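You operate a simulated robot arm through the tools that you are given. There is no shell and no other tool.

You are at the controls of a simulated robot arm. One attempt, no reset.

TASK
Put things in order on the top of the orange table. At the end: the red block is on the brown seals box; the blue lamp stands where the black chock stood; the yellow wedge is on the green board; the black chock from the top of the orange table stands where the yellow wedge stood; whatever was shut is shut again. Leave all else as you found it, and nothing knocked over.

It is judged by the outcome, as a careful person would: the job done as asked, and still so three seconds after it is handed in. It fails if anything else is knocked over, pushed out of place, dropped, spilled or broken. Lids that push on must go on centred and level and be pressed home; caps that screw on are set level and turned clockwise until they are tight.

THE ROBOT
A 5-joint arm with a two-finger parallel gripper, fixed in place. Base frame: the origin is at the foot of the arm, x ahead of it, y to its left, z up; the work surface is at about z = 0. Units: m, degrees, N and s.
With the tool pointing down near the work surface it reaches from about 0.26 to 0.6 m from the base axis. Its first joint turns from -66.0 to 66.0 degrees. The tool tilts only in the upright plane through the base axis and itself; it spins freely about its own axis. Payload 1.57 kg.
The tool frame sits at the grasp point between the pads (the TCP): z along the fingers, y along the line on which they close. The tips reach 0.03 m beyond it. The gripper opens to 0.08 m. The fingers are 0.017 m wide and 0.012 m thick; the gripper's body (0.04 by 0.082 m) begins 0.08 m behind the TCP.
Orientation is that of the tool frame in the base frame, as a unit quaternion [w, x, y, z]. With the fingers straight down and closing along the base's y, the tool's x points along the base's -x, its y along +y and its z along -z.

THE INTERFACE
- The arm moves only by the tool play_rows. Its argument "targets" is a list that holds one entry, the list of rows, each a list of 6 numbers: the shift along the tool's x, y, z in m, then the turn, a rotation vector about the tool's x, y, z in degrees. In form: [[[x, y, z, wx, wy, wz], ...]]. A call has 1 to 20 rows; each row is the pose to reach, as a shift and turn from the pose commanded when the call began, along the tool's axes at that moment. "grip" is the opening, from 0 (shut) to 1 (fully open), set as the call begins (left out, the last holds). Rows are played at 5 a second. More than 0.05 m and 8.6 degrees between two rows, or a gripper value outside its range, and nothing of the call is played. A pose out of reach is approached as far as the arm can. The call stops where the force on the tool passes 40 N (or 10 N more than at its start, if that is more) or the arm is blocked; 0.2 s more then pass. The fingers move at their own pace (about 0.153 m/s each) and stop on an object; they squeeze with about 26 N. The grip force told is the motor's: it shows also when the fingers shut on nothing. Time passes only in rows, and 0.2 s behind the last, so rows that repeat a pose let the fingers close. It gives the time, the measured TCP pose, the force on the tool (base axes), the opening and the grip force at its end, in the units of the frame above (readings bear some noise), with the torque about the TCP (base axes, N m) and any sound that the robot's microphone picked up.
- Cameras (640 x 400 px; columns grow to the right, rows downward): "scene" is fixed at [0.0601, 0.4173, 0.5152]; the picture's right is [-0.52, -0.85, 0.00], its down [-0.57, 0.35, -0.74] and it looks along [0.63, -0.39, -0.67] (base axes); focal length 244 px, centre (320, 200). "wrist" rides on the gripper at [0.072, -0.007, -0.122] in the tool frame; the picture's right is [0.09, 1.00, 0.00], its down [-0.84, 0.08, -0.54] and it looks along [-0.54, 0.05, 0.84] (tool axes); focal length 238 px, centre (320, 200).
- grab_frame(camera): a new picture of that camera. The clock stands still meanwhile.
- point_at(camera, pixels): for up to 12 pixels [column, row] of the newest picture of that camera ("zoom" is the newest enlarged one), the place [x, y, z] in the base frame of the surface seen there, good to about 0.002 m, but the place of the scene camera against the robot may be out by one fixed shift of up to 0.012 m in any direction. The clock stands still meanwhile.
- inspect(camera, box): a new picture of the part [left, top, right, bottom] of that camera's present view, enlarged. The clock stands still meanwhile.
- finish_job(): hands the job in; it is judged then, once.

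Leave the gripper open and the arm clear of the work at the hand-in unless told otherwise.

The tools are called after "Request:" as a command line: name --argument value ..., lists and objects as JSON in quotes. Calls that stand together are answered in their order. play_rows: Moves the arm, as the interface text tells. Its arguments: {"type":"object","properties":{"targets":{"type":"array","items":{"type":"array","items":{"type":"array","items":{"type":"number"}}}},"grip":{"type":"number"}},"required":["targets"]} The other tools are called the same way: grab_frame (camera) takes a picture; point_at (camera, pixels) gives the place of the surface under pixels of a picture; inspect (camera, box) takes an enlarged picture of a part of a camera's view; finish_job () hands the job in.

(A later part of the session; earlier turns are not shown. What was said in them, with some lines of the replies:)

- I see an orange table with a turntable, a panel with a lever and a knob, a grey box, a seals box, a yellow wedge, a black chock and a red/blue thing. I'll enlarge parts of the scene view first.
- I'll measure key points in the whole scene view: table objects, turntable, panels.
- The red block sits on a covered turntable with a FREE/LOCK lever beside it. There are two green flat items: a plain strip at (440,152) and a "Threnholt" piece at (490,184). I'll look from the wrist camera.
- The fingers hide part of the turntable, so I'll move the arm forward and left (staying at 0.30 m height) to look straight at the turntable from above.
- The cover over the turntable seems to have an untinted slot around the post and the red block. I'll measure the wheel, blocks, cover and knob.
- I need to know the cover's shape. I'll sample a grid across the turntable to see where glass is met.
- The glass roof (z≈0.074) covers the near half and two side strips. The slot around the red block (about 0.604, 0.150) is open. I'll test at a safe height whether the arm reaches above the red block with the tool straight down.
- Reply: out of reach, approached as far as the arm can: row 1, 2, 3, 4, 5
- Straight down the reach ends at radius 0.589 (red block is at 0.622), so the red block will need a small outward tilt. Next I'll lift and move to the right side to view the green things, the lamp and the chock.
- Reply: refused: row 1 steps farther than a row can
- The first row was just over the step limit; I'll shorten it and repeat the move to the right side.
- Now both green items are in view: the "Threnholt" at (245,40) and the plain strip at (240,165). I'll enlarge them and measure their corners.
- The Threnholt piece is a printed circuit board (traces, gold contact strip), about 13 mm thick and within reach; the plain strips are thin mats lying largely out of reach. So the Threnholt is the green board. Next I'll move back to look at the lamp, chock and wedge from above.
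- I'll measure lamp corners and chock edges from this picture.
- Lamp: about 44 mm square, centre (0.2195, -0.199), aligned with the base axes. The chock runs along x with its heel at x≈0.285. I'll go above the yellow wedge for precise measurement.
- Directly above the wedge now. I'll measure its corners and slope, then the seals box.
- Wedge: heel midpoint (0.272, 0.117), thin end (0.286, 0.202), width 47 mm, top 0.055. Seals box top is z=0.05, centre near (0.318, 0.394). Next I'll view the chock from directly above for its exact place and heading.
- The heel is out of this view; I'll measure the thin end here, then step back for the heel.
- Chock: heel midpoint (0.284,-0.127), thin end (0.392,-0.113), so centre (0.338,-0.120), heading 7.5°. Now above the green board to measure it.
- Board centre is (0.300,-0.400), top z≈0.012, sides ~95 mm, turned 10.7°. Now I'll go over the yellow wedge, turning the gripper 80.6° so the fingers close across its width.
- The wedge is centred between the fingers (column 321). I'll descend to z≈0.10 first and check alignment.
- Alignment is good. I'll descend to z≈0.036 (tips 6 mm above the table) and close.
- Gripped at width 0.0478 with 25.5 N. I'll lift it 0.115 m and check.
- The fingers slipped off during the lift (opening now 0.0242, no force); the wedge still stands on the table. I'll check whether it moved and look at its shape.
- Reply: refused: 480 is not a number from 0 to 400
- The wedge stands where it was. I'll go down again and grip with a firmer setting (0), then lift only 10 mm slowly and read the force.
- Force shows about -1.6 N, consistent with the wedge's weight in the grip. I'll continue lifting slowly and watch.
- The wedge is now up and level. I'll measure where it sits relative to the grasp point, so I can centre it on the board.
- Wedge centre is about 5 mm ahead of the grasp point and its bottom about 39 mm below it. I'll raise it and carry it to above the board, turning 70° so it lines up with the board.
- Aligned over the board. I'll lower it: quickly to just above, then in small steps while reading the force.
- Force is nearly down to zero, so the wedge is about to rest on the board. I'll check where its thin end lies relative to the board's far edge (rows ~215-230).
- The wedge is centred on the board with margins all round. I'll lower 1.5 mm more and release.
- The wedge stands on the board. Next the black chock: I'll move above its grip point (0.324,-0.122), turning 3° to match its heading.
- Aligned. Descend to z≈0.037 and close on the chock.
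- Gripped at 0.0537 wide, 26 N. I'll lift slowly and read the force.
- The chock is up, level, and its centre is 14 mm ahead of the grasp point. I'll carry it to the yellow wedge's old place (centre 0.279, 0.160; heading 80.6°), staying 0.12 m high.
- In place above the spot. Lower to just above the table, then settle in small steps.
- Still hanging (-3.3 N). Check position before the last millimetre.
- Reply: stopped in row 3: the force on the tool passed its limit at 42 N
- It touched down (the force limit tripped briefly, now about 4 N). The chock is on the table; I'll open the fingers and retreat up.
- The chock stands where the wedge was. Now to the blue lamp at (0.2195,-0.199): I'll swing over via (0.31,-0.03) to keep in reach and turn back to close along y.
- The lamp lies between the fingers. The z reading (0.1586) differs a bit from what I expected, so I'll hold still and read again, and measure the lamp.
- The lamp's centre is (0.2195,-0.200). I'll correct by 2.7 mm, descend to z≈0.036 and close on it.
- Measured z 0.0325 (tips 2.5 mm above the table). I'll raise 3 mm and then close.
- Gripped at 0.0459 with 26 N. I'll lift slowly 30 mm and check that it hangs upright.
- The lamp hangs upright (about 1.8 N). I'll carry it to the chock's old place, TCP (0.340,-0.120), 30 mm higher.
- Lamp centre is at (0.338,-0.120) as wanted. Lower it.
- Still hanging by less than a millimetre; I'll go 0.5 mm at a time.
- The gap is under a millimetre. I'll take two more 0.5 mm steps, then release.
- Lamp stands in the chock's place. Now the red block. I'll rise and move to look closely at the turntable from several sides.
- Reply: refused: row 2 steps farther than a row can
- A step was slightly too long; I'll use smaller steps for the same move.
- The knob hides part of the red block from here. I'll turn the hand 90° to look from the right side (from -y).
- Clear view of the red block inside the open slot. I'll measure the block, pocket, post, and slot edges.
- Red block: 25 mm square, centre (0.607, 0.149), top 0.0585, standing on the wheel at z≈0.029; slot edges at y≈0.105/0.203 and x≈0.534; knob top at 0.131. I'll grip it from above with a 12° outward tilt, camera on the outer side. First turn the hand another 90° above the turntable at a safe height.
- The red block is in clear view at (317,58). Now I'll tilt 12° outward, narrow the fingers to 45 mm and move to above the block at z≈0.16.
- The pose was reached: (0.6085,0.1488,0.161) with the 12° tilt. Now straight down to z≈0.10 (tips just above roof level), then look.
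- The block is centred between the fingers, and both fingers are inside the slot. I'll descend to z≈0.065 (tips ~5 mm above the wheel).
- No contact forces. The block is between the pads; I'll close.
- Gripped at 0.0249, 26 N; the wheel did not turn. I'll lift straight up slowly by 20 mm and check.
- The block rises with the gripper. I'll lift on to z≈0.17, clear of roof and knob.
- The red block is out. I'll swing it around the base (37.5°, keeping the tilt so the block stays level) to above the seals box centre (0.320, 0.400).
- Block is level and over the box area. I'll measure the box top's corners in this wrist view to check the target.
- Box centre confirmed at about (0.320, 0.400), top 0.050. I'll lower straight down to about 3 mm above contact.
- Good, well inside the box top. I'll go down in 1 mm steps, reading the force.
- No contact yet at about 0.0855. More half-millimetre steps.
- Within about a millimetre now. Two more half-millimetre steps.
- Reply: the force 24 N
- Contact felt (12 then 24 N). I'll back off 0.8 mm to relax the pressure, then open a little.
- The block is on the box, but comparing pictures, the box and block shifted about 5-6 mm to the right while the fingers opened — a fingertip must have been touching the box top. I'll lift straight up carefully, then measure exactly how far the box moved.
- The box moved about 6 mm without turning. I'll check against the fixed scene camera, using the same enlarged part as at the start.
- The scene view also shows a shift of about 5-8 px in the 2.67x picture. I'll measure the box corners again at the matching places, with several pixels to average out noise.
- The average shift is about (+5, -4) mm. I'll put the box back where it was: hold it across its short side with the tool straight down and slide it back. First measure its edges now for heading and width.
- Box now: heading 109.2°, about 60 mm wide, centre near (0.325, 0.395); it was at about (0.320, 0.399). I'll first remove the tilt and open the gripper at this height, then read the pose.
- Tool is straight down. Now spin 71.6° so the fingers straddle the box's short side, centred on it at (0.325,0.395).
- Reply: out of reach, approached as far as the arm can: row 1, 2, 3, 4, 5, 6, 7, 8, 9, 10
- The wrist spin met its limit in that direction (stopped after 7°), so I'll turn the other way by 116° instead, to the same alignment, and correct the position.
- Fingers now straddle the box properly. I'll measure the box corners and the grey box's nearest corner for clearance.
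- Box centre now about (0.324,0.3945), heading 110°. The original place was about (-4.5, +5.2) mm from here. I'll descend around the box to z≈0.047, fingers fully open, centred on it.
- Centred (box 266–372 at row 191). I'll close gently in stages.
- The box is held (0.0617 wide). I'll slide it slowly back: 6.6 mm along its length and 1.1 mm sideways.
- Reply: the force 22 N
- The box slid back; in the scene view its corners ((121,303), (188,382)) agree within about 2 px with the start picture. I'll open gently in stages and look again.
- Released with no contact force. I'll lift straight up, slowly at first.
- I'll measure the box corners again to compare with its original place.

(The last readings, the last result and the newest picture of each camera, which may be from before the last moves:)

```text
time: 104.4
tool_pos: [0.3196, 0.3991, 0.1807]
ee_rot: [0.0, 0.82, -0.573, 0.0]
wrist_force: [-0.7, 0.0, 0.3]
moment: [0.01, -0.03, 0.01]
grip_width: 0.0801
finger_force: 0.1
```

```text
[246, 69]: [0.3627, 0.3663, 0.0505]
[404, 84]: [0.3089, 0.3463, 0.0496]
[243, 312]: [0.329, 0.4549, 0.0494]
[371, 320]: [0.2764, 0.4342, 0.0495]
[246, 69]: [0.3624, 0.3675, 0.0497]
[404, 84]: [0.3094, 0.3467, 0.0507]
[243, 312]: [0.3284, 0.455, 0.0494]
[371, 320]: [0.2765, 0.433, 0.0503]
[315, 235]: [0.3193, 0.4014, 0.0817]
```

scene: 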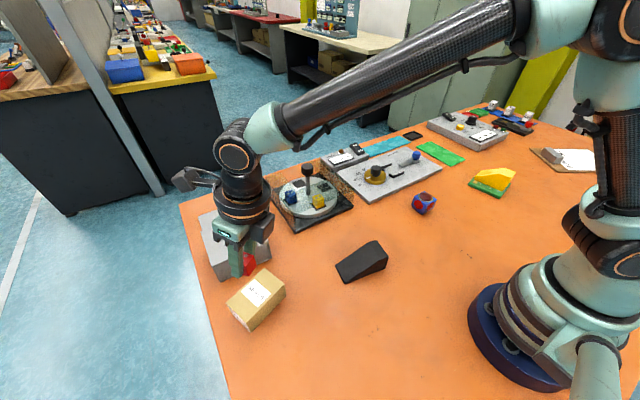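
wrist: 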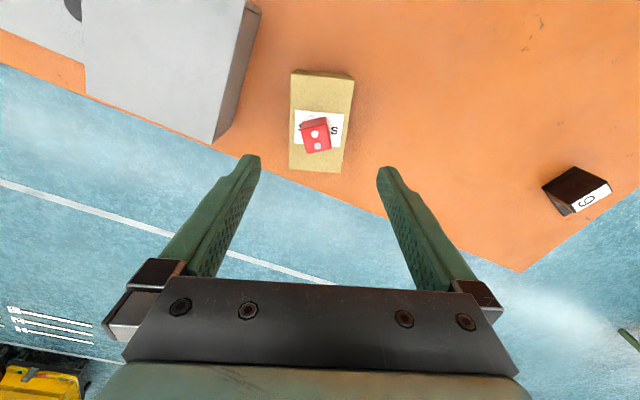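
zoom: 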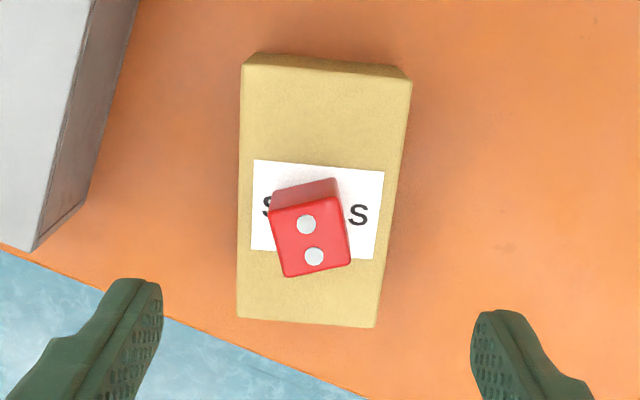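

The box centre is back at (0.319, 0.400), matching the original. Now I'll retreat the arm to roughly its starting pose, clear of everything.

Request:
play_rows --targets '[[[0.02, 0.0012, -0.025, 0, 0, 5], [0.045, 0.0026, -0.045, 0, 0, 13], [0.072, 0.0042, -0.06, 0, 0, 21.3], [0.1, 0.0058, -0.072, 0, 0, 29.6], [0.128, 0.0075, -0.084, 0, 0, 37.9], [0.156, 0.0091, -0.095, 0, 0, 46.2], [0.184, 0.0108, -0.105, 0, 0, 54.5], [0.212, 0.0124, -0.115, 0, 0, 62.8], [0.24, 0.014, -0.122, 0, 0, 71.1], [0.268, 0.0157, -0.1267, 0, 0, 79.4], [0.296, 0.0173, -0.1267, 0, 0, 87.7], [0.324, 0.019, -0.1267, 0, 0, 96.0], [0.345, 0.0202, -0.1267, 0, 0, 104.0], [0.3539, 0.0207, -0.1267, 0, 0, 110.0], [0.3539, 0.0207, -0.1267, 0, 0, 110.0]]]' --grip 1

Request:
grab_frame --camera "scene"

Request:
inspect --camera "scene" --box '[180, 190, 420, 340]'

Request:
inspect --camera "scene" --box '[380, 90, 620, 240]'

Request:
inspect --camera "scene" --box '[250, 145, 370, 235]'

```text
time: 107.6
tool_pos: [0.4241, 0.0609, 0.3112]
ee_rot: [-0.001, 0.0, 1.0, 0.0]
wrist_force: [0.1, -0.7, -0.6]
moment: [0.01, 0.0, -0.01]
grip_width: 0.0799
finger_force: 0.2
```

```text
taken
```

scene: 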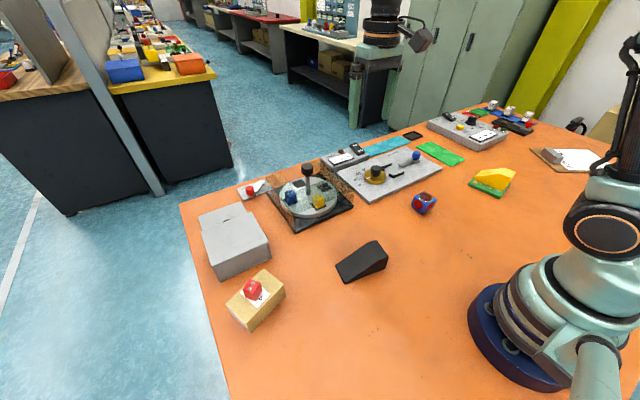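

```text
2.67 times, centred on (300, 265) of scene
```

zoom: 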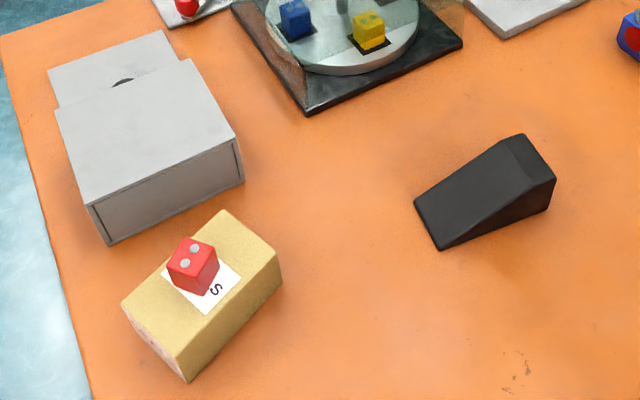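

```text
2.67 times, centred on (500, 165) of scene
```

zoom: 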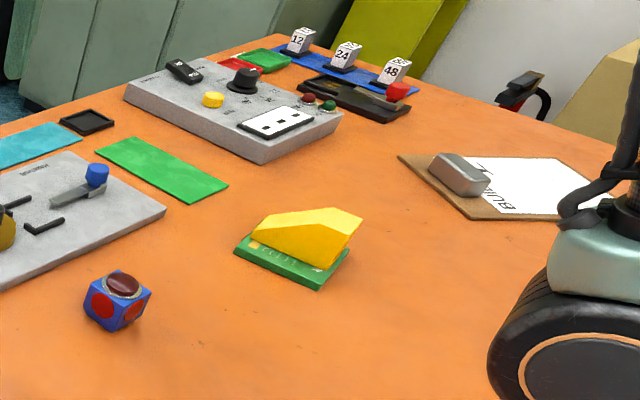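

```text
4.44 times, centred on (310, 190) of scene
```

zoom: 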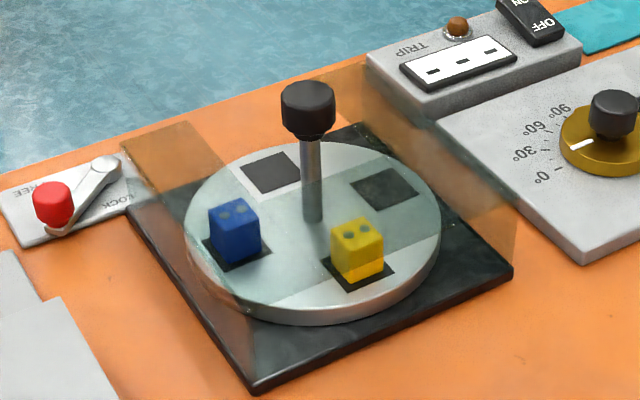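

All matches: red block on the seals box (box back within ~2 px of the start), the lamp in the chock's place, the wedge on the green board, the chock in the wedge's place. The turntable, lever and other things are unchanged, nothing was opened, and the gripper is open and clear. I'll hand in the job.

Request:
finish_job

```text
The job is handed in.
```

The job is handed in. All four items are where you asked. The seals box got pushed about 6 mm along the way, and I slid it back.

- **Red block:** it stands on top of the brown seals box. As the fingers let go of the block, one fingertip caught the box top and dragged the box about 6 mm. I gripped the box and slid it back. The scene camera then showed it within about 2 pixels (of the enlarged picture) of its start, roughly 2 mm.
- **Blue lamp:** it stands where the black chock stood, upright and within about 1 mm of the chock's old centre.
- **Yellow wedge:** it stands on the green board, near its centre. There were two flat green things. I took the "Threnholt" printed circuit board as the green board, because the other is a plain thin mat mostly out of reach.
- **Black chock:** it stands where the yellow wedge stood, pointing the same way, with its centre about 2 mm from the wedge's.

Nothing had to be opened, so there was nothing to shut again. The red block came straight up through the open slot in the turntable cover. In the last scene pictures I saw nothing else moved or knocked over. The first grip on the wedge slipped as I lifted it, but the wedge stayed standing where it was. The arm is back near its starting pose with the gripper open.
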